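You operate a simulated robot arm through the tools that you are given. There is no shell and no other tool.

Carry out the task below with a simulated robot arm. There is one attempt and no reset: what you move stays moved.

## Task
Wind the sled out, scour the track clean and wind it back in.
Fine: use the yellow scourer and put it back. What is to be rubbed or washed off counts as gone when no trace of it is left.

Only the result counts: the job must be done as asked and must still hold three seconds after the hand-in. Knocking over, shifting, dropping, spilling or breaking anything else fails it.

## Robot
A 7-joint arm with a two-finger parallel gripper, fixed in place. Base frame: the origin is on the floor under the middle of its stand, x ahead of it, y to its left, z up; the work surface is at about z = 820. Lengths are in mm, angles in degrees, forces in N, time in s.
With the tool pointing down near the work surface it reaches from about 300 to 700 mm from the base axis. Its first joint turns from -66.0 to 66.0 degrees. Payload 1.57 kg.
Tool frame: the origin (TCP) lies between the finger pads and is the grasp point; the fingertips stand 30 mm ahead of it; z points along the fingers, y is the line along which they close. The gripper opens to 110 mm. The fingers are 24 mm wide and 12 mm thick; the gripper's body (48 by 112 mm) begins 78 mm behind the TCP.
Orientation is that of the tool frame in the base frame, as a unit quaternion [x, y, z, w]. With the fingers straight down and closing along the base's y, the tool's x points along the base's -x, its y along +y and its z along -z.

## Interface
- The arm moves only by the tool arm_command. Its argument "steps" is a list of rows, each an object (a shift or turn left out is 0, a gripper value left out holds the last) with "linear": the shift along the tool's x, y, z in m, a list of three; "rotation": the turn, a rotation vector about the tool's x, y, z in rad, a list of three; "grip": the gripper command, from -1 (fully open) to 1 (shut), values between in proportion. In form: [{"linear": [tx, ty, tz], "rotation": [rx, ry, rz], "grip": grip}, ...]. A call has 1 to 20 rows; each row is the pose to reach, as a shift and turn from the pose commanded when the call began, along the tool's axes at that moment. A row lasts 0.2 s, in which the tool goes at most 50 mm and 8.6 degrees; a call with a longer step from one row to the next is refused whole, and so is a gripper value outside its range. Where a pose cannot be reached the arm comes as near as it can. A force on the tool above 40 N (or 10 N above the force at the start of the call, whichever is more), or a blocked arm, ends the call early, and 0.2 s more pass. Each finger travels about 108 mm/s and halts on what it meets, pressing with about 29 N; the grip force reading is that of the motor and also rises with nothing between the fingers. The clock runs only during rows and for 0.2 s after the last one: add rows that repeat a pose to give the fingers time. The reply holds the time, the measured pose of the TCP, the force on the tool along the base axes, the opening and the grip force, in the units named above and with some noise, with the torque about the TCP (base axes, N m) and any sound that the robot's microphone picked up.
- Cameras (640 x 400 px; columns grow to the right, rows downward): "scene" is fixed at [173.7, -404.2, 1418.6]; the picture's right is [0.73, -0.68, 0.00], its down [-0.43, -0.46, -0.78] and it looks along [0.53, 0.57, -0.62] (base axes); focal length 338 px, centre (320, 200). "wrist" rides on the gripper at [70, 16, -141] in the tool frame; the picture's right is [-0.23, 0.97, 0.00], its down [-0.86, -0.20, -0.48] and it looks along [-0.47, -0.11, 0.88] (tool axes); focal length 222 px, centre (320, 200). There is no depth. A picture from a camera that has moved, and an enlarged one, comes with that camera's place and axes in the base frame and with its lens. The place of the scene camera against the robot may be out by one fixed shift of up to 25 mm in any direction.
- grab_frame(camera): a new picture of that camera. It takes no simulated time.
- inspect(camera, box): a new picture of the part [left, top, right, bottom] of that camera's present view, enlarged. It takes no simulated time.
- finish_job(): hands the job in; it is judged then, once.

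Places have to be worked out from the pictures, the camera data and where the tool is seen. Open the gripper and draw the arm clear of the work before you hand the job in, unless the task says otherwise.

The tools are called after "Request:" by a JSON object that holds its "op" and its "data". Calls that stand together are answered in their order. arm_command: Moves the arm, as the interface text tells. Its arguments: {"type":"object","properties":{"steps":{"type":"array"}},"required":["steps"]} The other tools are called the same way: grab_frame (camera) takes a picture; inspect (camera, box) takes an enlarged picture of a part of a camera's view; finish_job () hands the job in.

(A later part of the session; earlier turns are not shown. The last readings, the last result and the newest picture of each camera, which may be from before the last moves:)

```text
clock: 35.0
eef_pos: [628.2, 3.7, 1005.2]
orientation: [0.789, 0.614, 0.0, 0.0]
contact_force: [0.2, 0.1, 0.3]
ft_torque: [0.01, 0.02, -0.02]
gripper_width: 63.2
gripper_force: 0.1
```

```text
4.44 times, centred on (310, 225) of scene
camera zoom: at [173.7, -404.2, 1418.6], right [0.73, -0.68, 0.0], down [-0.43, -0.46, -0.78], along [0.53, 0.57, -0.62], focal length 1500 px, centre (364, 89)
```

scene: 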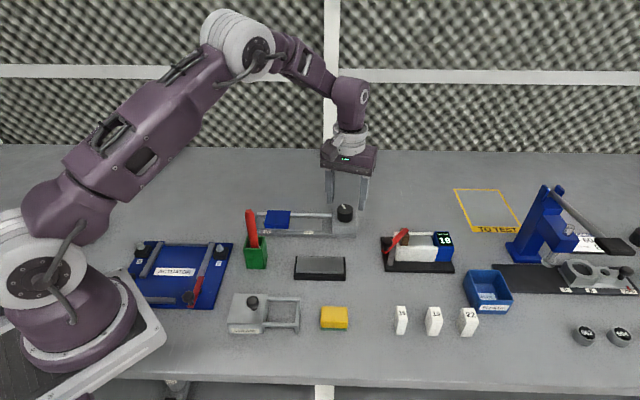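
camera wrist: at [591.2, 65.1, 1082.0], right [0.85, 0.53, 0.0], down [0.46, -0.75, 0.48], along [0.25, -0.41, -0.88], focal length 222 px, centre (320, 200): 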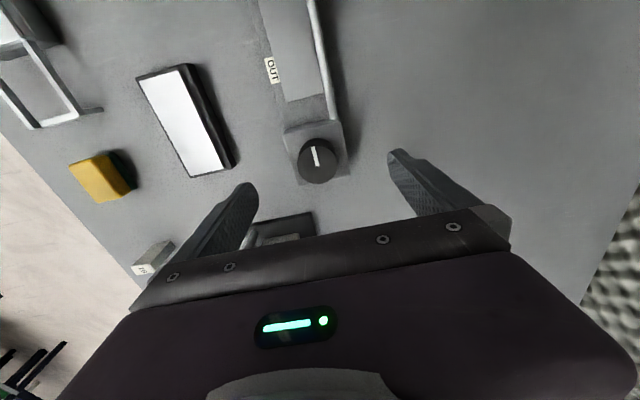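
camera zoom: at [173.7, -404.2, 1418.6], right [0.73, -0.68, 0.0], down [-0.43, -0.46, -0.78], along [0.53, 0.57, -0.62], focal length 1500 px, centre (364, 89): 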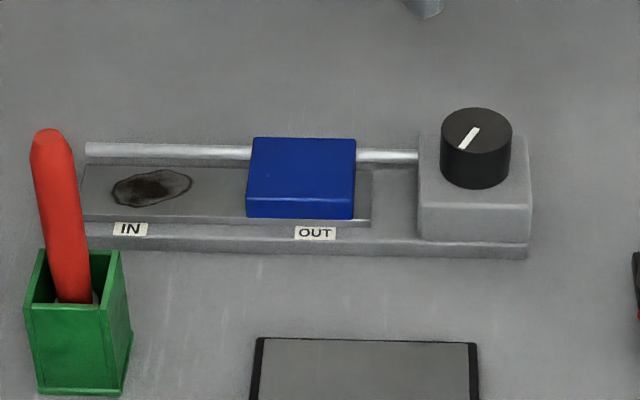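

The sled rests at the OUT stop with the stain exposed. The stage axis runs at -45°, and the scourer is aligned about the same way, so I'll turn to θ=-45° (fingers closing along the stage axis) and move above the scourer.

Request:
{"op": "arm_command", "data": {"steps": [{"linear": [-0.0111, -0.0088, 0], "rotation": [0, 0, -0.1448]}, {"linear": [-0.0221, -0.0177, 0], "rotation": [0, 0, -0.2896]}, {"linear": [-0.0332, -0.0265, 0], "rotation": [0, 0, -0.4343]}, {"linear": [-0.0442, -0.0353, 0], "rotation": [0, 0, -0.5791]}, {"linear": [-0.0553, -0.0441, 0], "rotation": [0, 0, -0.7239]}, {"linear": [-0.0664, -0.053, 0], "rotation": [0, 0, -0.8687]}, {"linear": [-0.0774, -0.0618, 0], "rotation": [0, 0, -1.0134]}, {"linear": [-0.0885, -0.0706, 0], "rotation": [0, 0, -1.1582]}, {"linear": [-0.0996, -0.0795, 0], "rotation": [0, 0, -1.303]}, {"linear": [-0.1106, -0.0883, 0], "rotation": [0, 0, -1.4478]}, {"linear": [-0.1217, -0.0971, 0], "rotation": [0, 0, -1.5926]}, {"linear": [-0.1327, -0.1059, 0], "rotation": [0, 0, -1.7373]}, {"linear": [-0.1438, -0.1148, 0], "rotation": [0, 0, -1.8821]}, {"linear": [-0.1549, -0.1236, 0], "rotation": [0, 0, -2.0269]}, {"linear": [-0.1659, -0.1324, 0.01], "rotation": [0, 0, -2.1717]}, {"linear": [-0.177, -0.1412, 0.02], "rotation": [0, 0, -2.3164]}, {"linear": [-0.188, -0.1501, 0.03], "rotation": [0, 0, -2.4612]}, {"linear": [-0.1991, -0.1589, 0.045], "rotation": [0, 0, -2.606]}, {"linear": [-0.1991, -0.1589, 0.045], "rotation": [0, 0, -2.606], "grip": -0.5}, {"linear": [-0.1991, -0.1589, 0.045], "rotation": [0, 0, -2.606], "grip": -0.5}]}}

Request:
{"op": "grab_frame", "data": {"camera": "wrist"}}

Request:
{"op": "inspect", "data": {"camera": "wrist", "box": [220, 80, 420, 220]}}

Request:
{"op": "grab_frame", "data": {"camera": "scene"}}

```text
clock: 39.2
eef_pos: [424.1, -150.4, 960.2]
orientation: [-0.384, 0.923, 0.0, 0.0]
contact_force: [-0.1, 0.0, -1.0]
ft_torque: [-0.03, -0.02, -0.05]
gripper_width: 82.5
gripper_force: 0.0
```

```text
taken
camera wrist: at [363.4, -187.9, 1102.5], right [-0.53, 0.85, 0.0], down [0.74, 0.47, 0.48], along [0.41, 0.25, -0.88], focal length 222 px, centre (320, 200)
```

wrist: 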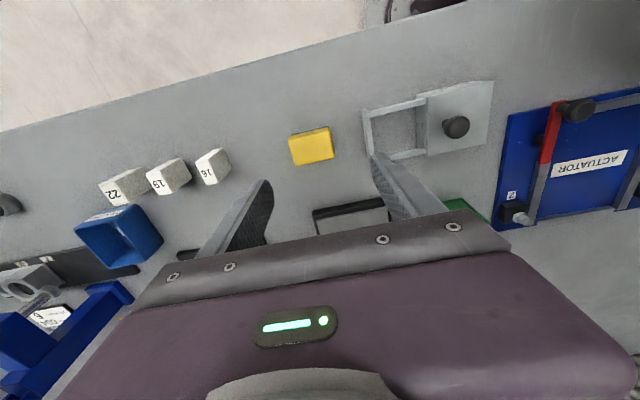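

```text
2.86 times, centred on (320, 150) of wrist
camera zoom: at [363.4, -187.9, 1102.5], right [-0.53, 0.85, 0.0], down [0.74, 0.47, 0.48], along [0.41, 0.25, -0.88], focal length 635 px, centre (320, 343)
```

zoom: 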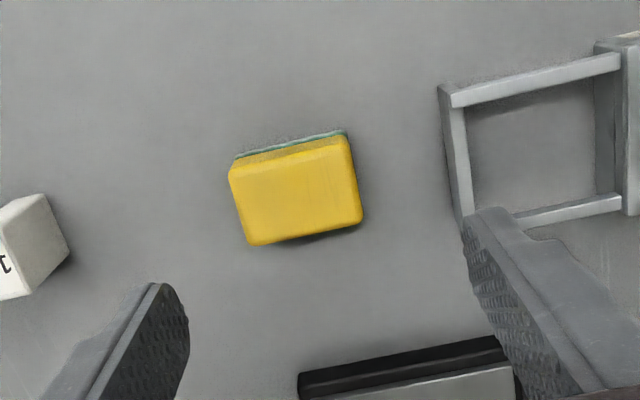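

```text
taken
```

scene: 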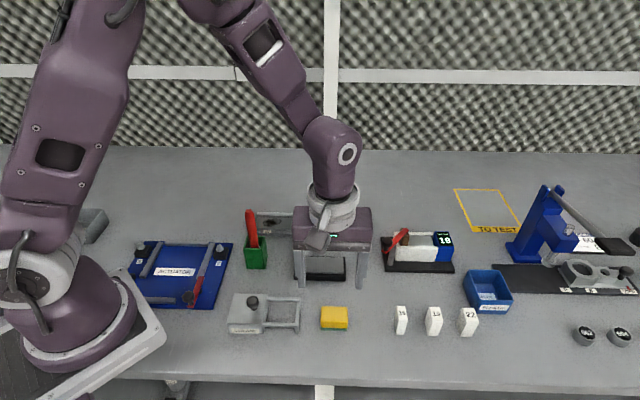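

The scourer's long side is parallel to the closing axis. I'll enlarge it for an accurate centre and size.

Request:
{"op": "inspect", "data": {"camera": "wrist", "box": [275, 115, 350, 175]}}

Request:
{"op": "inspect", "data": {"camera": "scene", "box": [310, 295, 360, 340]}}

```text
6.67 times, centred on (312, 145) of wrist
camera zoom: at [363.4, -187.9, 1102.5], right [-0.53, 0.85, 0.0], down [0.74, 0.47, 0.48], along [0.41, 0.25, -0.88], focal length 1481 px, centre (370, 567)
```

zoom: 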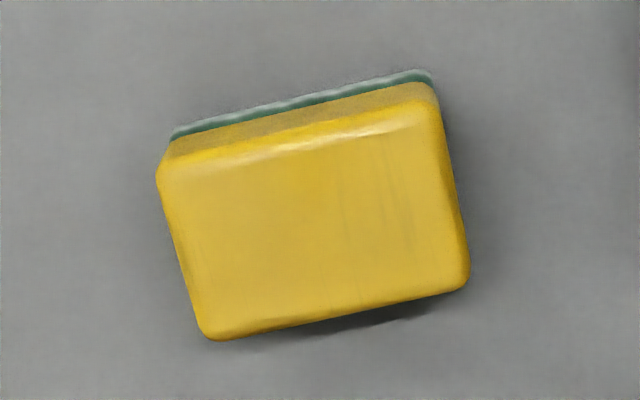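

```text
8.89 times, centred on (335, 318) of scene
camera zoom: at [173.7, -404.2, 1418.6], right [0.73, -0.68, 0.0], down [-0.43, -0.46, -0.78], along [0.53, 0.57, -0.62], focal length 3001 px, centre (187, -844)
```

zoom: 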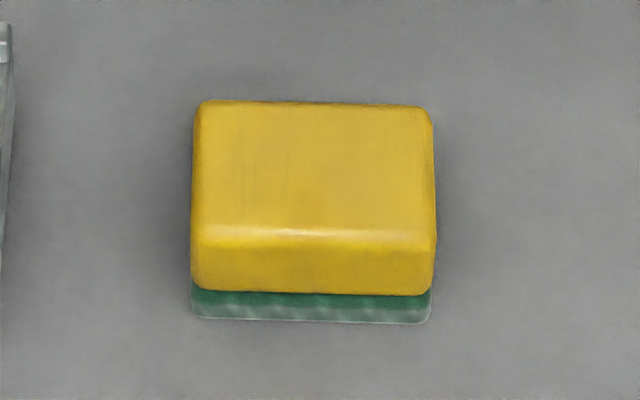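

The scourer is about 49 x 32 mm, centred near (430, -159), with its long side along the closing axis and its top at about 847. I'll centre over it, descend partway with a 75 mm opening, and recheck.

Request:
{"op": "arm_command", "data": {"steps": [{"linear": [0.0019, -0.0102, 0.01], "grip": -0.364}, {"linear": [0.0019, -0.0102, 0.03], "grip": -0.364}, {"linear": [0.0019, -0.0102, 0.05], "grip": -0.364}, {"linear": [0.0019, -0.0102, 0.06], "grip": -0.364}, {"linear": [0.0019, -0.0102, 0.06], "grip": -0.364}]}}

Request:
{"op": "inspect", "data": {"camera": "wrist", "box": [220, 80, 420, 220]}}

Request:
{"op": "inspect", "data": {"camera": "scene", "box": [280, 240, 400, 340]}}

```text
clock: 40.4
eef_pos: [430.4, -158.0, 899.3]
orientation: [-0.383, 0.924, 0.0, 0.0]
contact_force: [0.2, 0.6, -0.2]
ft_torque: [0.0, -0.02, -0.01]
gripper_width: 75.0
gripper_force: 0.1
```

```text
2.86 times, centred on (320, 150) of wrist
camera zoom: at [370.1, -196.1, 1041.7], right [-0.53, 0.85, 0.0], down [0.74, 0.46, 0.48], along [0.41, 0.25, -0.88], focal length 635 px, centre (320, 343)
```

zoom: 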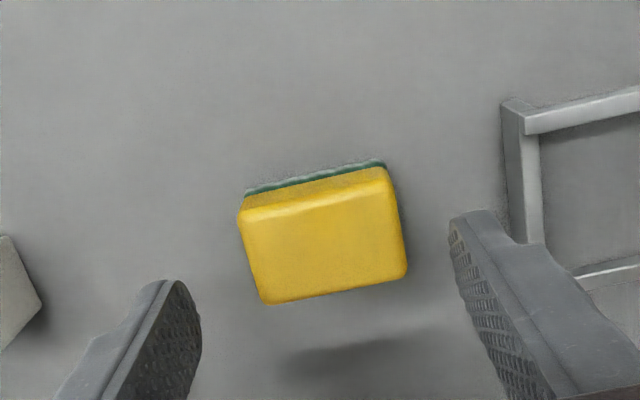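

```text
4.00 times, centred on (340, 290) of scene
camera zoom: at [173.7, -404.2, 1418.6], right [0.73, -0.68, 0.0], down [-0.43, -0.46, -0.78], along [0.53, 0.57, -0.62], focal length 1350 px, centre (240, -160)
```

zoom: 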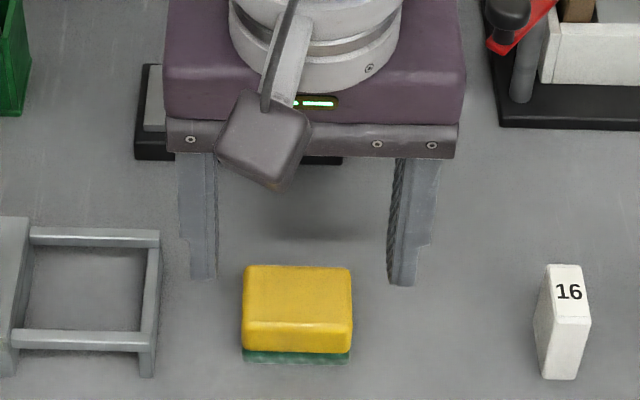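

The scourer centre reads (427.7, -159) with its top at about 848, so I'll shift by +2.5/+1.2 mm in tool x/y. Then I'll descend until the tips are about 10 mm above the table and close.

Request:
{"op": "arm_command", "data": {"steps": [{"linear": [0.0025, 0.0012, 0.0], "grip": -0.364}, {"linear": [0.0025, 0.0012, 0.015], "grip": -0.364}, {"linear": [0.0025, 0.0012, 0.03], "grip": -0.364}, {"linear": [0.0025, 0.0012, 0.039], "grip": -0.364}, {"linear": [0.0025, 0.0012, 0.039], "grip": -0.364}, {"linear": [0.0025, 0.0012, 0.039], "grip": 0.3}, {"linear": [0.0025, 0.0012, 0.039], "grip": 1}, {"linear": [0.0025, 0.0012, 0.039], "grip": 1}, {"linear": [0.0025, 0.0012, 0.039], "grip": 1}]}}

Request:
{"op": "inspect", "data": {"camera": "wrist", "box": [220, 80, 420, 220]}}

Request:
{"op": "inspect", "data": {"camera": "scene", "box": [280, 240, 400, 340]}}

```text
clock: 42.4
eef_pos: [427.7, -158.7, 860.1]
orientation: [-0.383, 0.924, 0.001, 0.0]
contact_force: [0.2, -0.1, -0.6]
ft_torque: [0.0, -0.02, 0.03]
gripper_width: 49.3
gripper_force: 29.1
```

```text
2.86 times, centred on (320, 150) of wrist
camera zoom: at [366.7, -196.3, 1002.2], right [-0.53, 0.85, 0.0], down [0.75, 0.46, 0.48], along [0.41, 0.25, -0.88], focal length 635 px, centre (320, 343)
```

zoom: 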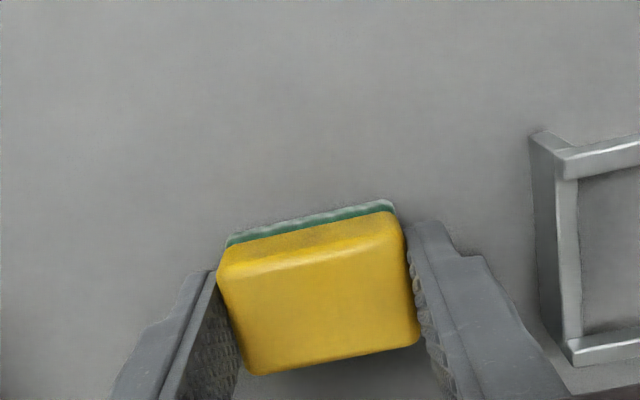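

```text
4.00 times, centred on (340, 290) of scene
camera zoom: at [173.7, -404.2, 1418.6], right [0.73, -0.68, 0.0], down [-0.43, -0.46, -0.78], along [0.53, 0.57, -0.62], focal length 1350 px, centre (240, -160)
```

zoom: 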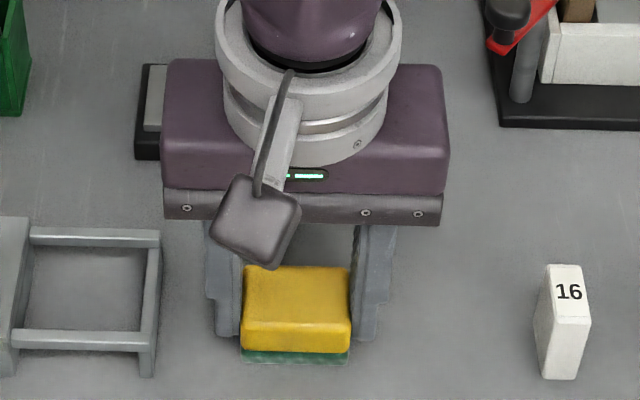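

The scourer is held at 49.3 mm, centred and with no side load; the pick pose to return to is (427.7, -158.7, 860). I'll lift it straight up and carry it via (520, -20), clear of the red handle, to above the stain.

Request:
{"op": "arm_command", "data": {"steps": [{"linear": [0, 0, -0.01], "grip": 1}, {"linear": [0, 0, -0.035], "grip": 1}, {"linear": [0, 0, -0.07], "grip": 1}, {"linear": [0, 0, -0.105], "grip": 1}, {"linear": [0, 0, -0.14], "grip": 1}, {"linear": [-0.0327, 0.0066, -0.14], "grip": 1}, {"linear": [-0.0653, 0.0131, -0.14], "grip": 1}, {"linear": [-0.098, 0.0197, -0.14], "grip": 1}, {"linear": [-0.1306, 0.0262, -0.14], "grip": 1}, {"linear": [-0.1633, 0.0328, -0.14], "grip": 1}, {"linear": [-0.182, 0.0566, -0.14], "grip": 1}, {"linear": [-0.2006, 0.0804, -0.14], "grip": 1}, {"linear": [-0.2193, 0.1043, -0.14], "grip": 1}, {"linear": [-0.2379, 0.1281, -0.14], "grip": 1}, {"linear": [-0.2566, 0.1519, -0.14], "grip": 1}, {"linear": [-0.2566, 0.1519, -0.14], "grip": 1}]}}

Request:
{"op": "grab_frame", "data": {"camera": "wrist"}}

Request:
{"op": "grab_frame", "data": {"camera": "scene"}}

Request:
{"op": "inspect", "data": {"camera": "wrist", "box": [220, 80, 420, 220]}}

```text
clock: 45.8
eef_pos: [500.4, 129.6, 1002.6]
orientation: [-0.384, 0.923, -0.001, 0.0]
contact_force: [0.4, 0.1, -1.3]
ft_torque: [-0.01, 0.05, -0.02]
gripper_width: 49.1
gripper_force: 29.3
```

```text
taken
camera wrist: at [439.3, 92.0, 1143.7], right [-0.53, 0.85, 0.0], down [0.75, 0.46, 0.48], along [0.41, 0.25, -0.88], focal length 222 px, centre (320, 200)
```

wrist: 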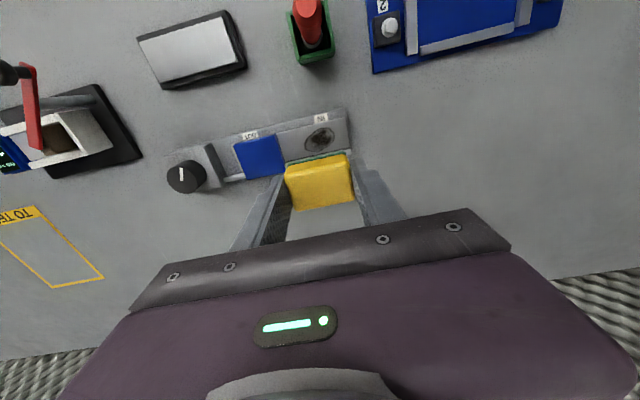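

```text
taken
```

scene: 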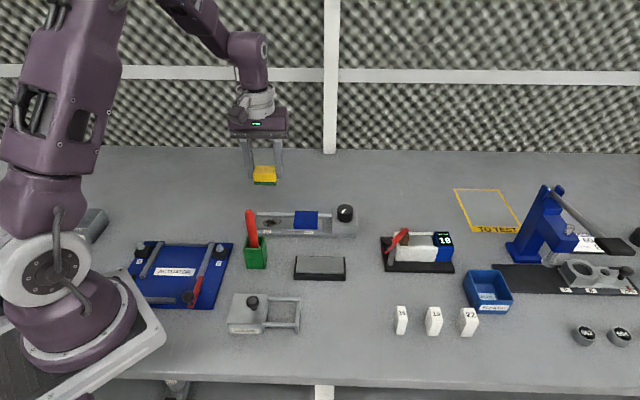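

```text
2.86 times, centred on (320, 150) of wrist
camera zoom: at [439.3, 92.0, 1143.7], right [-0.53, 0.85, 0.0], down [0.75, 0.46, 0.48], along [0.41, 0.25, -0.88], focal length 635 px, centre (320, 343)
```

zoom: 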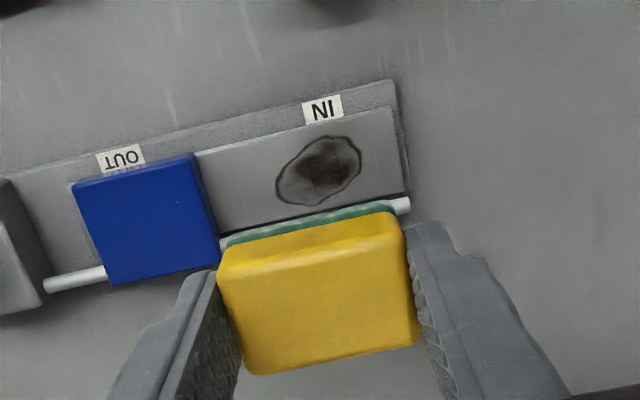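

The view shows the stain clearly. In stage coordinates (along the axis from IN, across from the label rail) it spans about -13 to 31 mm by 12 to 42 mm, centred near (503.5, 130), so the scourer covers it nearly in one go. I'll descend to just above the track and check the clearance of the camera head to the red handle.

Request:
{"op": "arm_command", "data": {"steps": [{"linear": [-0.0017, -0.0014, 0.02], "grip": 1}, {"linear": [-0.0017, -0.0014, 0.05], "grip": 1}, {"linear": [-0.0017, -0.0014, 0.08], "grip": 1}, {"linear": [-0.0017, -0.0014, 0.1], "grip": 1}, {"linear": [-0.0017, -0.0014, 0.11], "grip": 1}, {"linear": [-0.0017, -0.0014, 0.11], "grip": 1}]}}

Request:
{"op": "inspect", "data": {"camera": "wrist", "box": [220, 80, 420, 220]}}

Request:
{"op": "inspect", "data": {"camera": "scene", "box": [200, 130, 360, 270]}}

```text
clock: 47.2
eef_pos: [502.5, 129.3, 891.2]
orientation: [-0.383, 0.924, 0.0, 0.001]
contact_force: [-0.2, 0.1, -0.3]
ft_torque: [0.01, 0.0, 0.03]
gripper_width: 49.2
gripper_force: 28.9
```

```text
2.86 times, centred on (320, 150) of wrist
camera zoom: at [442.4, 92.2, 1032.8], right [-0.53, 0.85, 0.0], down [0.74, 0.46, 0.48], along [0.41, 0.25, -0.88], focal length 635 px, centre (320, 343)
```

zoom: 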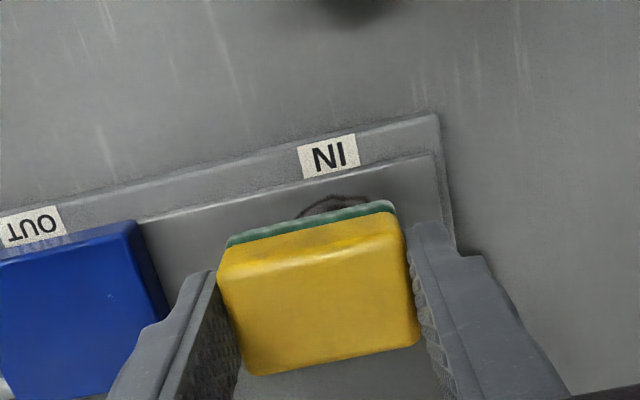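

```text
2.86 times, centred on (280, 200) of scene
camera zoom: at [173.7, -404.2, 1418.6], right [0.73, -0.68, 0.0], down [-0.43, -0.46, -0.78], along [0.53, 0.57, -0.62], focal length 964 px, centre (434, 200)
```

zoom: 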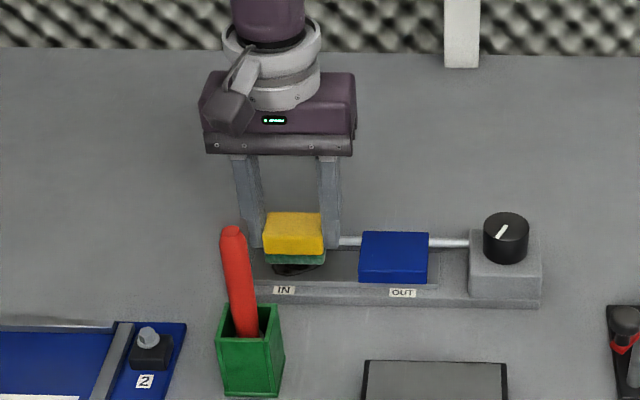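

There is good clearance to the handle. I'll lower slowly toward contact and watch the vertical force.

Request:
{"op": "arm_command", "data": {"steps": [{"linear": [0, 0, 0.004], "grip": 1}, {"linear": [0, 0, 0.008], "grip": 1}, {"linear": [0, 0, 0.011], "grip": 1}, {"linear": [0, 0, 0.013], "grip": 1}, {"linear": [0, 0, 0.013], "grip": 1}]}}

Request:
{"op": "inspect", "data": {"camera": "scene", "box": [250, 180, 330, 240]}}

```text
clock: 48.4
eef_pos: [503.1, 129.3, 878.5]
orientation: [-0.383, 0.924, 0.001, 0.0]
contact_force: [0.1, 0.1, -0.4]
ft_torque: [-0.01, 0.01, -0.02]
gripper_width: 48.9
gripper_force: 29.0
```

```text
6.67 times, centred on (290, 210) of scene
camera zoom: at [173.7, -404.2, 1418.6], right [0.73, -0.68, 0.0], down [-0.43, -0.46, -0.78], along [0.53, 0.57, -0.62], focal length 2250 px, centre (520, 133)
```

zoom: 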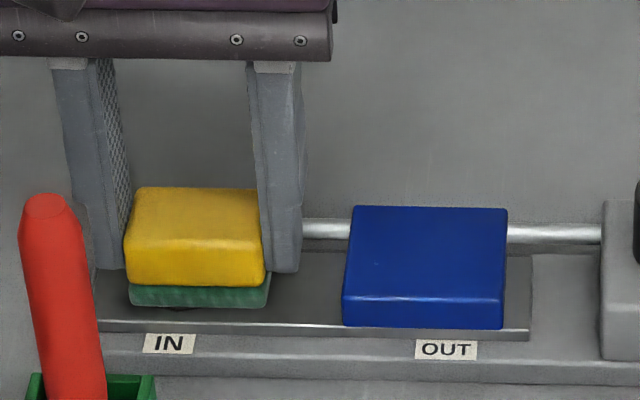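

No contact yet at 878.5. I'll continue down 2.5 mm in half-millimetre steps.

Request:
{"op": "arm_command", "data": {"steps": [{"linear": [0, 0, 0.0007], "grip": 1}, {"linear": [0, 0, 0.0014], "grip": 1}, {"linear": [0, 0, 0.002], "grip": 1}, {"linear": [0, 0, 0.0025], "grip": 1}]}}

```text
clock: 49.3
eef_pos: [502.5, 130.5, 878.2]
orientation: [-0.383, 0.924, 0.0, 0.001]
contact_force: [-5.3, -1.3, 12.6]
ft_torque: [-0.05, 0.25, 0.04]
gripper_width: 49.2
gripper_force: 28.9
stopped in row 4: the force on the tool passed its limit at 41 N (the readings are from after the stop); the commanded pose is now the measured one
```

Contact occurred at about z=878, and the load has now settled at about 12 N. I'll rub back and forth along the track with ±9 mm strokes.

Request:
{"op": "arm_command", "data": {"steps": [{"linear": [0, 0.003, 0], "grip": 1}, {"linear": [0, 0.006, 0], "grip": 1}, {"linear": [0, 0.009, 0], "grip": 1}, {"linear": [0, 0.006, 0], "grip": 1}, {"linear": [0, 0.003, 0], "grip": 1}, {"linear": [0, 0, 0], "grip": 1}, {"linear": [0, -0.003, 0], "grip": 1}, {"linear": [0, -0.006, 0], "grip": 1}, {"linear": [0, -0.009, 0], "grip": 1}, {"linear": [0, -0.006, 0], "grip": 1}, {"linear": [0, -0.003, 0], "grip": 1}, {"linear": [0, 0, 0], "grip": 1}]}}

Request:
{"op": "inspect", "data": {"camera": "wrist", "box": [220, 80, 420, 220]}}

Request:
{"op": "inspect", "data": {"camera": "scene", "box": [250, 180, 330, 240]}}

```text
clock: 51.9
eef_pos: [505.1, 129.8, 878.1]
orientation: [-0.384, 0.923, 0.0, 0.002]
contact_force: [4.6, -5.2, 13.3]
ft_torque: [-0.14, -0.06, 0.05]
gripper_width: 48.9
gripper_force: 29.3
```

```text
2.86 times, centred on (320, 150) of wrist
camera zoom: at [443.1, 92.6, 1019.6], right [-0.53, 0.85, 0.0], down [0.74, 0.46, 0.48], along [0.41, 0.25, -0.88], focal length 635 px, centre (320, 343)
```

zoom: 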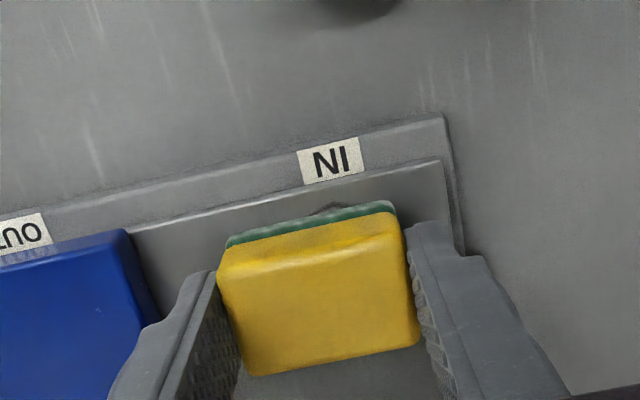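

```text
6.67 times, centred on (290, 210) of scene
camera zoom: at [173.6, -404.3, 1418.6], right [0.73, -0.68, 0.0], down [-0.43, -0.46, -0.78], along [0.53, 0.57, -0.62], focal length 2250 px, centre (520, 133)
```

zoom: 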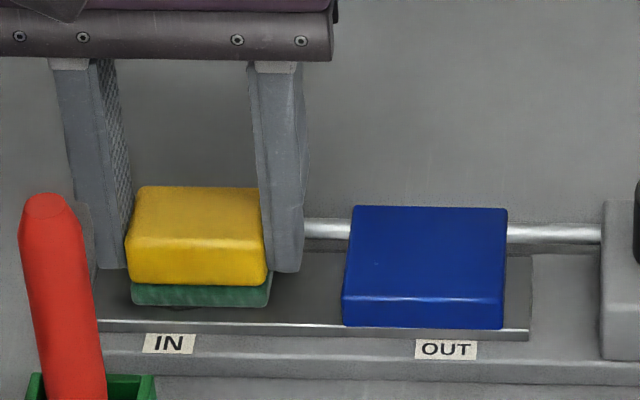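

The pad sits flat on the track with a steady 13 N load, but a sliver of stain still shows past its label-side edge. I'll rub again with sideways offsets to cover the whole stain.

Request:
{"op": "arm_command", "data": {"steps": [{"linear": [0.0025, 0, 0], "grip": 1}, {"linear": [0.005, 0.002, 0], "grip": 1}, {"linear": [0.005, 0.006, 0], "grip": 1}, {"linear": [0.005, 0.01, 0], "grip": 1}, {"linear": [0.005, 0.006, 0], "grip": 1}, {"linear": [0.005, 0.002, 0], "grip": 1}, {"linear": [0.005, -0.002, 0], "grip": 1}, {"linear": [0.005, -0.006, 0], "grip": 1}, {"linear": [0.005, -0.01, 0], "grip": 1}, {"linear": [0.005, -0.006, 0], "grip": 1}, {"linear": [0.005, -0.002, 0], "grip": 1}, {"linear": [0.0025, 0.002, 0], "grip": 1}, {"linear": [0, 0.006, 0], "grip": 1}, {"linear": [-0.002, 0.01, 0], "grip": 1}, {"linear": [-0.002, 0.006, 0], "grip": 1}, {"linear": [-0.002, 0.002, 0], "grip": 1}, {"linear": [-0.002, -0.002, 0], "grip": 1}, {"linear": [-0.002, -0.006, 0], "grip": 1}, {"linear": [-0.002, -0.01, 0], "grip": 1}, {"linear": [0, -0.005, 0], "grip": 1}]}}

Request:
{"op": "inspect", "data": {"camera": "wrist", "box": [220, 80, 420, 220]}}

```text
clock: 56.1
eef_pos: [508.3, 124.5, 877.8]
orientation: [-0.383, 0.924, -0.001, 0.004]
contact_force: [9.4, -2.8, 18.3]
ft_torque: [0.07, -0.04, -0.04]
gripper_width: 48.9
gripper_force: 29.0
```

```text
2.86 times, centred on (320, 150) of wrist
camera zoom: at [447.2, 87.7, 1019.2], right [-0.53, 0.85, 0.0], down [0.74, 0.46, 0.48], along [0.41, 0.25, -0.88], focal length 635 px, centre (320, 343)
```

zoom: 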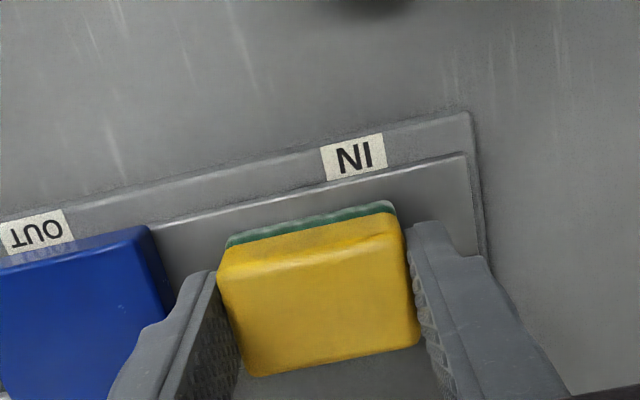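

No stain shows past the pad's edge any more. I'll lift up and inspect the whole track.

Request:
{"op": "arm_command", "data": {"steps": [{"linear": [0, 0.005, -0.01], "grip": 1}, {"linear": [0, 0.005, -0.04], "grip": 1}, {"linear": [0, 0.005, -0.08], "grip": 1}, {"linear": [0, 0.005, -0.12], "grip": 1}, {"linear": [0, 0.005, -0.12], "grip": 1}]}}

Request:
{"op": "inspect", "data": {"camera": "wrist", "box": [220, 80, 420, 220]}}

Request:
{"op": "inspect", "data": {"camera": "wrist", "box": [280, 100, 360, 160]}}

Request:
{"op": "inspect", "data": {"camera": "scene", "box": [250, 195, 330, 250]}}

```text
clock: 57.3
eef_pos: [501.0, 130.6, 998.3]
orientation: [-0.383, 0.924, 0.001, 0.002]
contact_force: [-0.3, 0.2, -0.7]
ft_torque: [0.05, -0.05, -0.02]
gripper_width: 48.7
gripper_force: 28.5
```

```text
2.86 times, centred on (320, 150) of wrist
camera zoom: at [440.9, 92.8, 1140.5], right [-0.53, 0.85, 0.0], down [0.74, 0.46, 0.48], along [0.41, 0.25, -0.88], focal length 635 px, centre (320, 343)
```

zoom: 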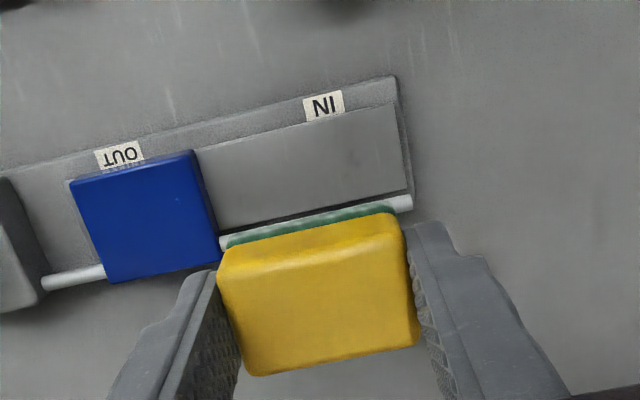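

```text
6.67 times, centred on (320, 130) of wrist
camera zoom: at [440.9, 92.8, 1140.5], right [-0.53, 0.85, 0.0], down [0.74, 0.46, 0.48], along [0.41, 0.25, -0.88], focal length 1481 px, centre (320, 667)
```

zoom: 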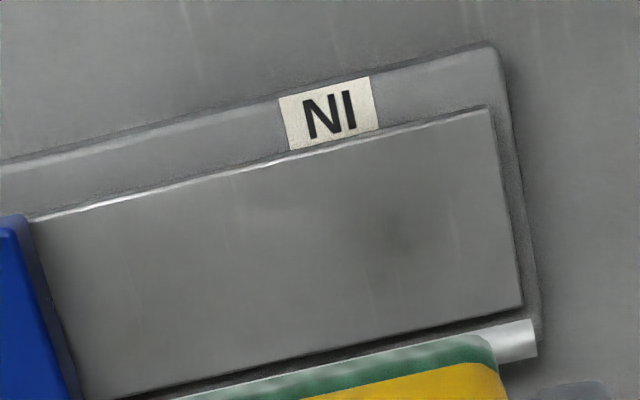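

```text
7.27 times, centred on (290, 222) of scene
camera zoom: at [173.7, -404.2, 1418.6], right [0.73, -0.68, 0.0], down [-0.43, -0.46, -0.78], along [0.53, 0.57, -0.62], focal length 2455 px, centre (538, 36)
```

zoom: 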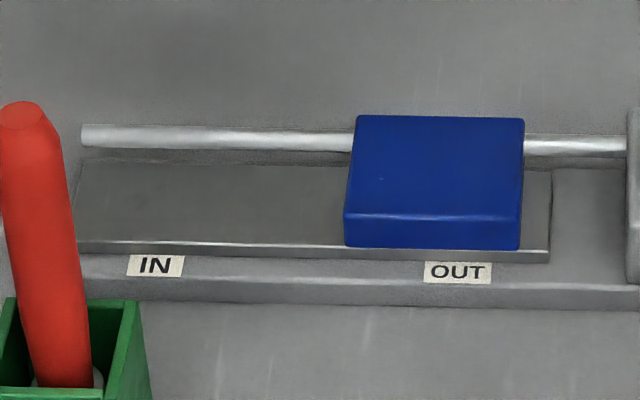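

The stain looks gone except possibly a very faint shade near its IN end. I'll go back down and scour more strokes, biased toward the IN end, to be sure.

Request:
{"op": "arm_command", "data": {"steps": [{"linear": [0, 0.006, 0.04], "grip": 1}, {"linear": [0, 0.006, 0.08], "grip": 1}, {"linear": [0, 0.006, 0.105], "grip": 1}, {"linear": [0, 0.006, 0.115], "grip": 1}, {"linear": [0, 0.006, 0.118], "grip": 1}, {"linear": [0, 0.006, 0.1195], "grip": 1}, {"linear": [0, 0.006, 0.12], "grip": 1}, {"linear": [0, 0.006, 0.12], "grip": 1}]}}

```text
clock: 59.1
eef_pos: [498.6, 134.6, 877.7]
orientation: [-0.384, 0.924, -0.001, 0.001]
contact_force: [0.6, -0.2, 0.0]
ft_torque: [-0.01, 0.0, -0.01]
gripper_width: 49.1
gripper_force: 28.6
```

I'm at 877.7 with no load, so I'll press down in small steps until there's a moderate load.

Request:
{"op": "arm_command", "data": {"steps": [{"linear": [0, 0, 0.0004], "grip": 1}, {"linear": [0, 0, 0.0008], "grip": 1}]}}

```text
clock: 59.7
eef_pos: [498.3, 134.6, 876.6]
orientation: [-0.383, 0.924, -0.001, 0.001]
contact_force: [-5.1, 0.7, 11.8]
ft_torque: [0.13, 0.24, 0.01]
gripper_width: 48.9
gripper_force: 28.3
```

The load is 12 N. I'll do a full scrub pattern with lengthwise strokes at three sideways offsets.

Request:
{"op": "arm_command", "data": {"steps": [{"linear": [0, 0.004, 0.0002], "grip": 1}, {"linear": [0, 0.008, 0.0002], "grip": 1}, {"linear": [0, 0.004, 0.0002], "grip": 1}, {"linear": [0, 0, 0.0002], "grip": 1}, {"linear": [0, -0.004, 0.0002], "grip": 1}, {"linear": [0, -0.008, 0.0002], "grip": 1}, {"linear": [0, -0.012, 0.0002], "grip": 1}, {"linear": [0.002, -0.008, 0.0002], "grip": 1}, {"linear": [0.004, -0.004, 0.0002], "grip": 1}, {"linear": [0.004, 0, 0.0002], "grip": 1}, {"linear": [0.004, 0.004, 0.0002], "grip": 1}, {"linear": [0.004, 0.008, 0.0002], "grip": 1}, {"linear": [0.002, 0.004, 0.0002], "grip": 1}, {"linear": [0, 0, 0.0002], "grip": 1}, {"linear": [-0.002, -0.004, 0.0002], "grip": 1}, {"linear": [-0.002, -0.008, 0.0002], "grip": 1}, {"linear": [-0.002, -0.004, 0.0002], "grip": 1}, {"linear": [-0.002, 0, 0.0002], "grip": 1}, {"linear": [-0.002, 0.004, 0.0002], "grip": 1}, {"linear": [0, 0.006, 0.0002], "grip": 1}]}}

Request:
{"op": "arm_command", "data": {"steps": [{"linear": [0, -0.004, 0], "grip": 1}, {"linear": [0, -0.008, 0], "grip": 1}, {"linear": [0, -0.012, 0], "grip": 1}, {"linear": [0.002, -0.016, 0], "grip": 1}, {"linear": [0.004, -0.012, 0], "grip": 1}, {"linear": [0.004, -0.008, 0], "grip": 1}, {"linear": [0.004, -0.004, 0], "grip": 1}, {"linear": [0.004, 0, 0], "grip": 1}, {"linear": [0.002, -0.004, 0], "grip": 1}, {"linear": [0, -0.006, 0], "grip": 1}]}}

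Request:
{"op": "arm_command", "data": {"steps": [{"linear": [0, 0, -0.01], "grip": 1}, {"linear": [0, 0, -0.04], "grip": 1}, {"linear": [0, 0, -0.08], "grip": 1}, {"linear": [0, 0, -0.12], "grip": 1}, {"linear": [0, 0, -0.12], "grip": 1}]}}

Request:
{"op": "inspect", "data": {"camera": "wrist", "box": [280, 100, 360, 160]}}

Request:
{"op": "inspect", "data": {"camera": "scene", "box": [250, 195, 330, 250]}}

```text
clock: 60.7
eef_pos: [495.1, 138.7, 876.4]
orientation: [-0.386, 0.922, 0.002, 0.001]
contact_force: [-6.1, 1.3, 14.5]
ft_torque: [-0.2, 0.03, -0.07]
gripper_width: 48.9
gripper_force: 28.9
stopped in row 4: the force on the tool passed its limit at 44 N (the readings are from after the stop); the commanded pose is now the measured one
```

```text
clock: 62.9
eef_pos: [499.6, 133.5, 878.0]
orientation: [-0.385, 0.923, 0.002, 0.001]
contact_force: [-7.8, 0.8, 17.9]
ft_torque: [-0.1, 0.2, -0.06]
gripper_width: 49.1
gripper_force: 29.0
```

```text
clock: 64.1
eef_pos: [500.1, 132.7, 998.2]
orientation: [-0.383, 0.924, 0.001, 0.002]
contact_force: [0.4, -0.3, -0.8]
ft_torque: [0.02, 0.01, -0.02]
gripper_width: 48.6
gripper_force: 28.6
```

```text
6.67 times, centred on (320, 130) of wrist
camera zoom: at [439.7, 96.1, 1138.2], right [-0.53, 0.85, 0.0], down [0.74, 0.46, 0.48], along [0.41, 0.26, -0.88], focal length 1481 px, centre (320, 667)
```

zoom: 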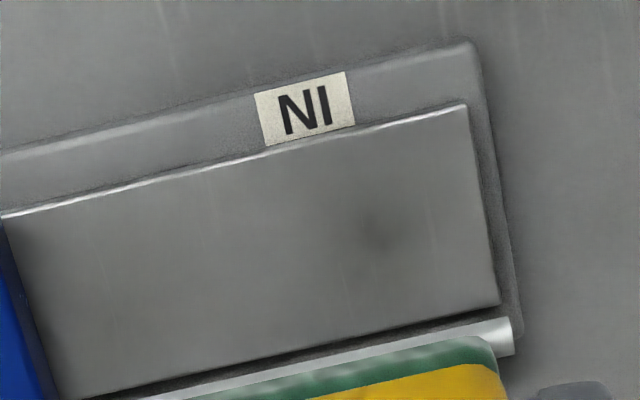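

```text
7.27 times, centred on (290, 222) of scene
camera zoom: at [173.7, -404.2, 1418.6], right [0.73, -0.68, 0.0], down [-0.43, -0.46, -0.78], along [0.53, 0.57, -0.62], focal length 2455 px, centre (538, 36)
```

zoom: 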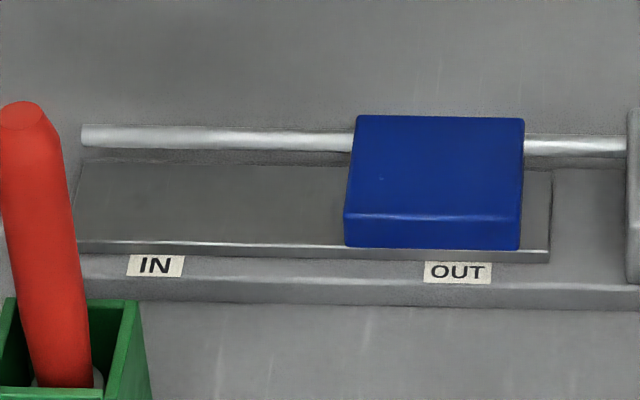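

A very faint shade persists at one place, and it could be a soft shadow of the gripper. I'll zoom in more from the fixed camera to tell.

Request:
{"op": "inspect", "data": {"camera": "scene", "box": [256, 210, 296, 230]}}

Request:
{"op": "inspect", "data": {"camera": "wrist", "box": [310, 115, 350, 150]}}

```text
16.00 times, centred on (276, 220) of scene
camera zoom: at [173.7, -404.2, 1418.6], right [0.73, -0.68, 0.0], down [-0.43, -0.46, -0.78], along [0.53, 0.57, -0.62], focal length 5401 px, centre (1024, -120)
```

zoom: 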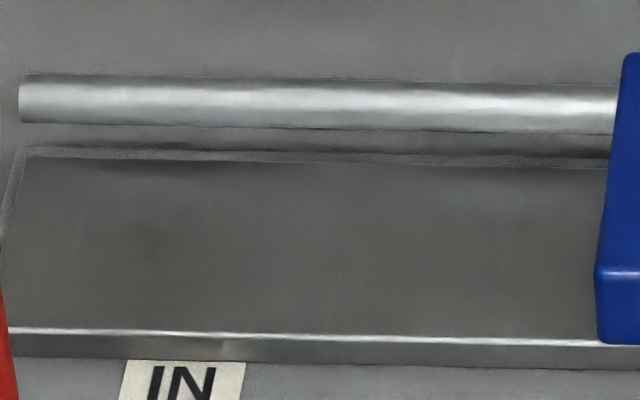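

```text
11.43 times, centred on (330, 132) of wrist
camera zoom: at [439.7, 96.1, 1138.2], right [-0.53, 0.85, 0.0], down [0.74, 0.46, 0.48], along [0.41, 0.26, -0.88], focal length 2538 px, centre (206, 971)
```

zoom: 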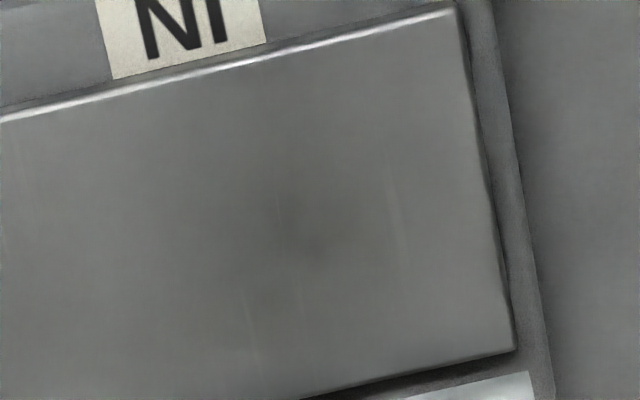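

A slight smudge is still visible from both cameras around 10 mm toward the end from IN, so I'll scour that spot more, centring the pad on it with slower strokes.

Request:
{"op": "arm_command", "data": {"steps": [{"linear": [0, 0.01, 0.04], "grip": 1}, {"linear": [0, 0.01, 0.08], "grip": 1}, {"linear": [0, 0.01, 0.105], "grip": 1}, {"linear": [0, 0.01, 0.115], "grip": 1}, {"linear": [0, 0.01, 0.119], "grip": 1}, {"linear": [0, 0.01, 0.1205], "grip": 1}, {"linear": [0, 0.01, 0.1205], "grip": 1}]}}

```text
clock: 65.7
eef_pos: [493.2, 139.9, 877.8]
orientation: [-0.385, 0.923, 0.001, 0.002]
contact_force: [-4.0, -3.9, 31.6]
ft_torque: [-0.26, 0.22, -0.02]
gripper_width: 49.0
gripper_force: 29.1
```

The load is 32 N, so I'll ease off slightly and scrub slowly over the spot.

Request:
{"op": "arm_command", "data": {"steps": [{"linear": [0, 0, -0.0004], "grip": 1}, {"linear": [0, 0.003, -0.0004], "grip": 1}, {"linear": [0, 0.006, -0.0004], "grip": 1}, {"linear": [0, 0.003, -0.0004], "grip": 1}, {"linear": [0, 0, -0.0004], "grip": 1}, {"linear": [0, -0.003, -0.0004], "grip": 1}, {"linear": [0, -0.006, -0.0004], "grip": 1}, {"linear": [0, -0.009, -0.0004], "grip": 1}, {"linear": [0.002, -0.006, -0.0004], "grip": 1}, {"linear": [0.004, -0.003, -0.0004], "grip": 1}, {"linear": [0.004, 0, -0.0004], "grip": 1}, {"linear": [0.004, 0.003, -0.0004], "grip": 1}, {"linear": [0.004, 0.006, -0.0004], "grip": 1}, {"linear": [0.002, 0.003, -0.0004], "grip": 1}, {"linear": [0, 0, -0.0004], "grip": 1}, {"linear": [-0.002, -0.003, -0.0004], "grip": 1}, {"linear": [-0.002, -0.006, -0.0004], "grip": 1}, {"linear": [-0.002, -0.003, -0.0004], "grip": 1}, {"linear": [-0.002, 0, -0.0004], "grip": 1}, {"linear": [0, 0, -0.0004], "grip": 1}]}}

Request:
{"op": "inspect", "data": {"camera": "scene", "box": [250, 180, 330, 240]}}

```text
clock: 66.8
eef_pos: [489.4, 144.2, 877.1]
orientation: [-0.385, 0.923, 0.003, 0.001]
contact_force: [-5.7, -0.8, 13.8]
ft_torque: [-0.23, -0.06, -0.1]
gripper_width: 48.9
gripper_force: 29.2
stopped in row 5: the force on the tool passed its limit at 45 N (the readings are from after the stop); the commanded pose is now the measured one
```

```text
6.67 times, centred on (290, 210) of scene
camera zoom: at [173.3, -404.2, 1418.6], right [0.73, -0.68, 0.0], down [-0.43, -0.46, -0.78], along [0.53, 0.57, -0.62], focal length 2250 px, centre (520, 133)
```

zoom: 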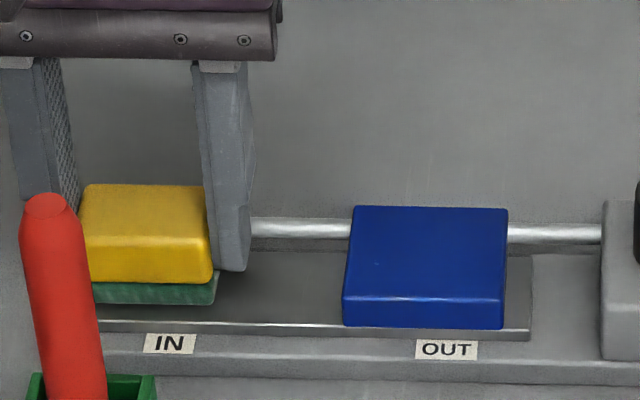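

The guard tripped again when reversing near the track's end. The load has settled at 14 N, so I'll scrub from here only back toward OUT, slightly lighter.

Request:
{"op": "arm_command", "data": {"steps": [{"linear": [0, 0, -0.0002], "grip": 1}, {"linear": [0, -0.003, -0.0002], "grip": 1}, {"linear": [0, -0.006, -0.0002], "grip": 1}, {"linear": [0, -0.009, -0.0002], "grip": 1}, {"linear": [0, -0.012, -0.0002], "grip": 1}, {"linear": [0.001, -0.015, -0.0002], "grip": 1}, {"linear": [0.002, -0.012, -0.0002], "grip": 1}, {"linear": [0.003, -0.009, -0.0002], "grip": 1}, {"linear": [0.004, -0.006, -0.0002], "grip": 1}, {"linear": [0.004, -0.003, -0.0002], "grip": 1}, {"linear": [0.004, -0.006, -0.0002], "grip": 1}, {"linear": [0.004, -0.009, -0.0002], "grip": 1}, {"linear": [0.002, -0.012, -0.0002], "grip": 1}, {"linear": [0, -0.009, -0.0002], "grip": 1}, {"linear": [0, -0.006, -0.0002], "grip": 1}, {"linear": [0, -0.003, -0.0002], "grip": 1}, {"linear": [0, -0.006, -0.0002], "grip": 1}, {"linear": [0, -0.009, -0.0002], "grip": 1}, {"linear": [0, -0.012, -0.0002], "grip": 1}]}}

```text
clock: 69.6
eef_pos: [494.1, 136.7, 877.8]
orientation: [-0.386, 0.923, 0.004, 0.0]
contact_force: [-6.6, 0.4, 14.3]
ft_torque: [-0.2, -0.09, -0.07]
gripper_width: 49.1
gripper_force: 28.9
stopped in row 13: the force on the tool passed its limit at 43 N (the readings are from after the stop); the commanded pose is now the measured one
```

The guard tripped again at 43 N, but several strokes were completed. I'll lift and inspect before going on.

Request:
{"op": "arm_command", "data": {"steps": [{"linear": [0, 0, -0.01], "grip": 1}, {"linear": [0, 0, -0.04], "grip": 1}, {"linear": [0, 0, -0.08], "grip": 1}, {"linear": [0, 0, -0.12], "grip": 1}, {"linear": [0, 0, -0.12], "grip": 1}]}}

Request:
{"op": "inspect", "data": {"camera": "wrist", "box": [280, 100, 360, 160]}}

Request:
{"op": "inspect", "data": {"camera": "scene", "box": [256, 210, 296, 230]}}

Request:
{"op": "grab_frame", "data": {"camera": "wrist"}}

```text
clock: 70.8
eef_pos: [495.0, 135.0, 997.6]
orientation: [-0.386, 0.923, 0.005, -0.001]
contact_force: [0.0, -0.2, -0.3]
ft_torque: [0.0, -0.01, 0.03]
gripper_width: 49.2
gripper_force: 28.9
```

```text
6.67 times, centred on (320, 130) of wrist
camera zoom: at [435.6, 96.1, 1140.1], right [-0.53, 0.85, 0.01], down [0.74, 0.47, 0.48], along [0.4, 0.26, -0.88], focal length 1481 px, centre (320, 667)
```

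zoom: 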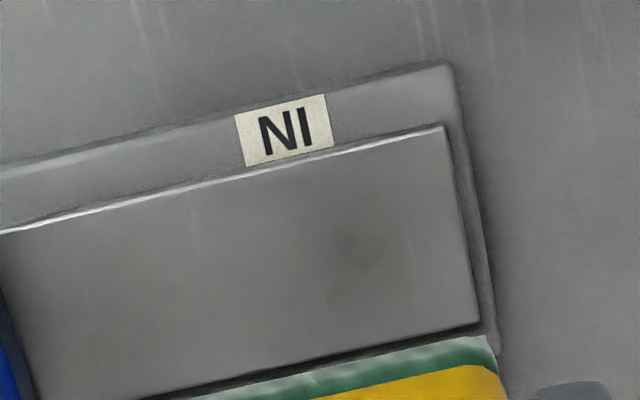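

```text
16.00 times, centred on (276, 220) of scene
camera zoom: at [173.7, -404.2, 1418.6], right [0.73, -0.68, 0.0], down [-0.43, -0.46, -0.78], along [0.53, 0.57, -0.62], focal length 5401 px, centre (1024, -120)
```

zoom: 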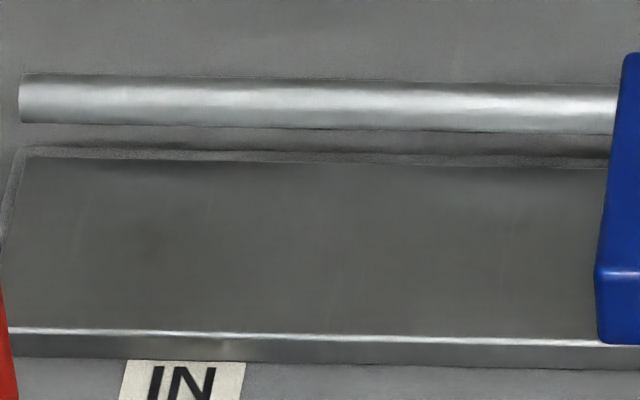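

```text
taken
camera wrist: at [435.6, 96.1, 1140.1], right [-0.53, 0.85, 0.01], down [0.74, 0.47, 0.48], along [0.4, 0.26, -0.88], focal length 222 px, centre (320, 200)
```

wrist: 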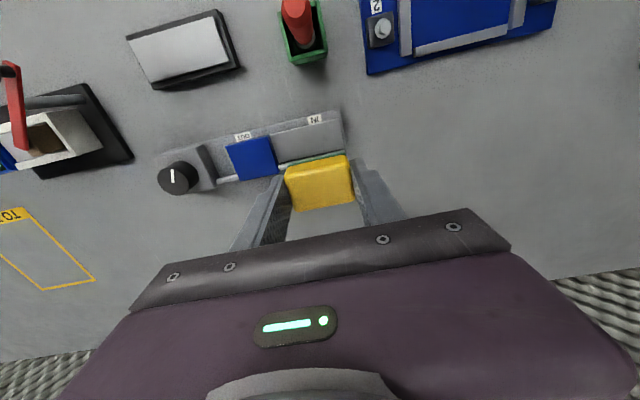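

The smudge looks unchanged between sessions, so it may be surface texture. I'll shift sideways and lower so the wrist camera looks at that spot from close above.

Request:
{"op": "arm_command", "data": {"steps": [{"linear": [-0.03, 0, 0], "grip": 1}, {"linear": [-0.06, 0, 0.01], "grip": 1}, {"linear": [-0.075, 0, 0.035], "grip": 1}, {"linear": [-0.075, 0, 0.065], "grip": 1}, {"linear": [-0.075, 0, 0.065], "grip": 1}]}}

Request:
{"op": "grab_frame", "data": {"camera": "wrist"}}

Request:
{"op": "inspect", "data": {"camera": "wrist", "box": [240, 30, 380, 130]}}

Request:
{"op": "inspect", "data": {"camera": "wrist", "box": [300, 50, 360, 100]}}

```text
clock: 72.0
eef_pos: [546.5, 189.9, 931.8]
orientation: [-0.385, 0.923, 0.003, 0.0]
contact_force: [-1.0, 1.2, 0.1]
ft_torque: [0.01, 0.0, -0.01]
gripper_width: 49.0
gripper_force: 28.9
```

```text
taken
camera wrist: at [487.1, 151.1, 1073.3], right [-0.53, 0.85, 0.01], down [0.74, 0.47, 0.48], along [0.4, 0.26, -0.88], focal length 222 px, centre (320, 200)
```

wrist: 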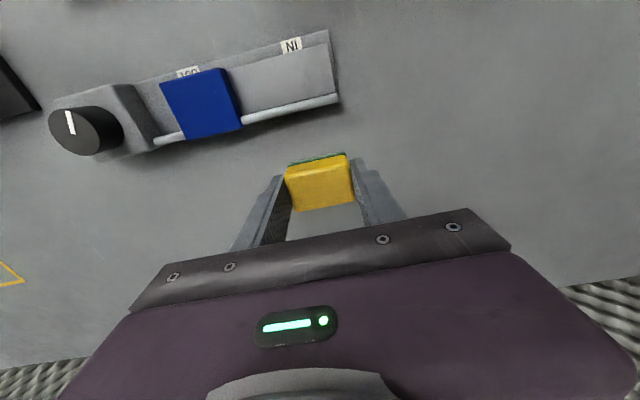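

```text
4.00 times, centred on (310, 80) of wrist
camera zoom: at [487.1, 151.1, 1073.3], right [-0.53, 0.85, 0.01], down [0.74, 0.47, 0.48], along [0.4, 0.26, -0.88], focal length 888 px, centre (360, 680)
```

zoom: 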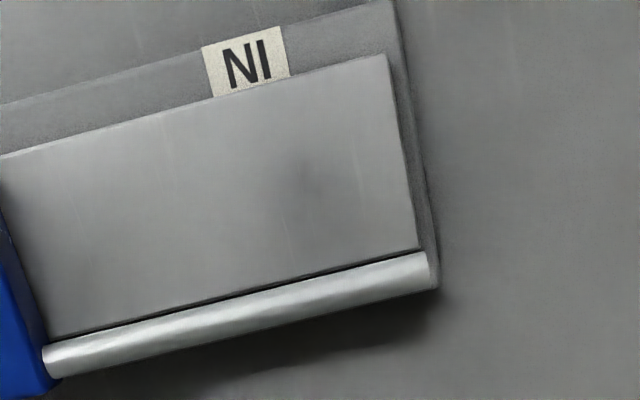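

```text
8.00 times, centred on (330, 75) of wrist
camera zoom: at [487.1, 151.1, 1073.3], right [-0.53, 0.85, 0.01], down [0.74, 0.47, 0.48], along [0.4, 0.26, -0.88], focal length 1777 px, centre (240, 1200)
```

zoom: 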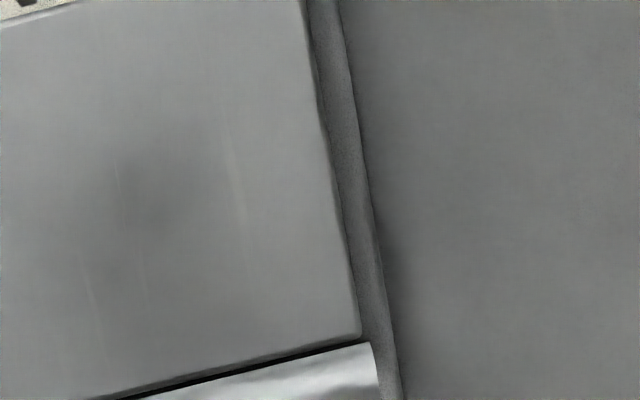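

From close above, only a broad, soft mottling remains there, without the stain's outline, much like the surrounding metal texture. To be certain, I'll do one more careful session of light strokes over the whole stain area.

Request:
{"op": "arm_command", "data": {"steps": [{"linear": [0.037, -0.003, 0], "grip": 1}, {"linear": [0.073, -0.003, 0], "grip": 1}, {"linear": [0.073, -0.003, 0.02], "grip": 1}, {"linear": [0.073, -0.003, 0.04], "grip": 1}, {"linear": [0.073, -0.003, 0.049], "grip": 1}, {"linear": [0.073, -0.003, 0.052], "grip": 1}, {"linear": [0.073, -0.003, 0.0535], "grip": 1}, {"linear": [0.073, -0.003, 0.0535], "grip": 1}]}}

```text
clock: 73.8
eef_pos: [496.3, 135.6, 879.5]
orientation: [-0.386, 0.922, 0.004, -0.001]
contact_force: [0.4, -0.6, -0.8]
ft_torque: [-0.04, -0.02, -0.05]
gripper_width: 49.1
gripper_force: 29.0
```

I'm hovering at 879.5 with a slight tilt (about 0.5°) picked up from the guard stops. I'll level the tool and lower in fine steps.

Request:
{"op": "arm_command", "data": {"steps": [{"rotation": [0.008, 0, 0], "grip": 1}, {"linear": [0, 0, 0.0005], "rotation": [0.008, 0, 0], "grip": 1}, {"linear": [0, 0, 0.001], "rotation": [0.008, 0, 0], "grip": 1}, {"linear": [0, 0, 0.0014], "rotation": [0.008, 0, 0], "grip": 1}]}}

```text
clock: 74.8
eef_pos: [497.3, 135.8, 878.4]
orientation: [-0.386, 0.922, 0.001, 0.001]
contact_force: [0.2, -1.7, 4.2]
ft_torque: [0.01, 0.04, -0.01]
gripper_width: 48.8
gripper_force: 29.0
```

Contact is at 4 N and the tool is level. I'll press a little more and scrub.

Request:
{"op": "arm_command", "data": {"steps": [{"linear": [0, 0, 0.0002], "grip": 1}, {"linear": [0, 0.003, 0.0003], "grip": 1}, {"linear": [0, 0.006, 0.0003], "grip": 1}, {"linear": [0, 0.009, 0.0003], "grip": 1}, {"linear": [0, 0.006, 0.0003], "grip": 1}, {"linear": [0, 0.003, 0.0003], "grip": 1}, {"linear": [0, 0, 0.0003], "grip": 1}, {"linear": [0, -0.003, 0.0003], "grip": 1}, {"linear": [0, -0.006, 0.0003], "grip": 1}, {"linear": [0, -0.009, 0.0003], "grip": 1}, {"linear": [0, -0.012, 0.0003], "grip": 1}, {"linear": [0, -0.015, 0.0003], "grip": 1}, {"linear": [0, -0.018, 0.0003], "grip": 1}, {"linear": [0, -0.014, 0.0003], "grip": 1}, {"linear": [0, -0.01, 0.0003], "grip": 1}, {"linear": [0, -0.006, 0.0003], "grip": 1}, {"linear": [0, -0.002, 0.0003], "grip": 1}, {"linear": [0, 0.002, 0.0003], "grip": 1}, {"linear": [0, 0.006, 0.0003], "grip": 1}, {"linear": [0, 0.003, 0.0003], "grip": 1}]}}

```text
clock: 76.2
eef_pos: [493.9, 141.2, 877.7]
orientation: [-0.388, 0.922, 0.003, 0.0]
contact_force: [-5.6, 0.1, 13.3]
ft_torque: [-0.2, -0.01, -0.09]
gripper_width: 49.0
gripper_force: 29.0
stopped in row 7: the force on the tool passed its limit at 43 N (the readings are from after the stop); the commanded pose is now the measured one
```

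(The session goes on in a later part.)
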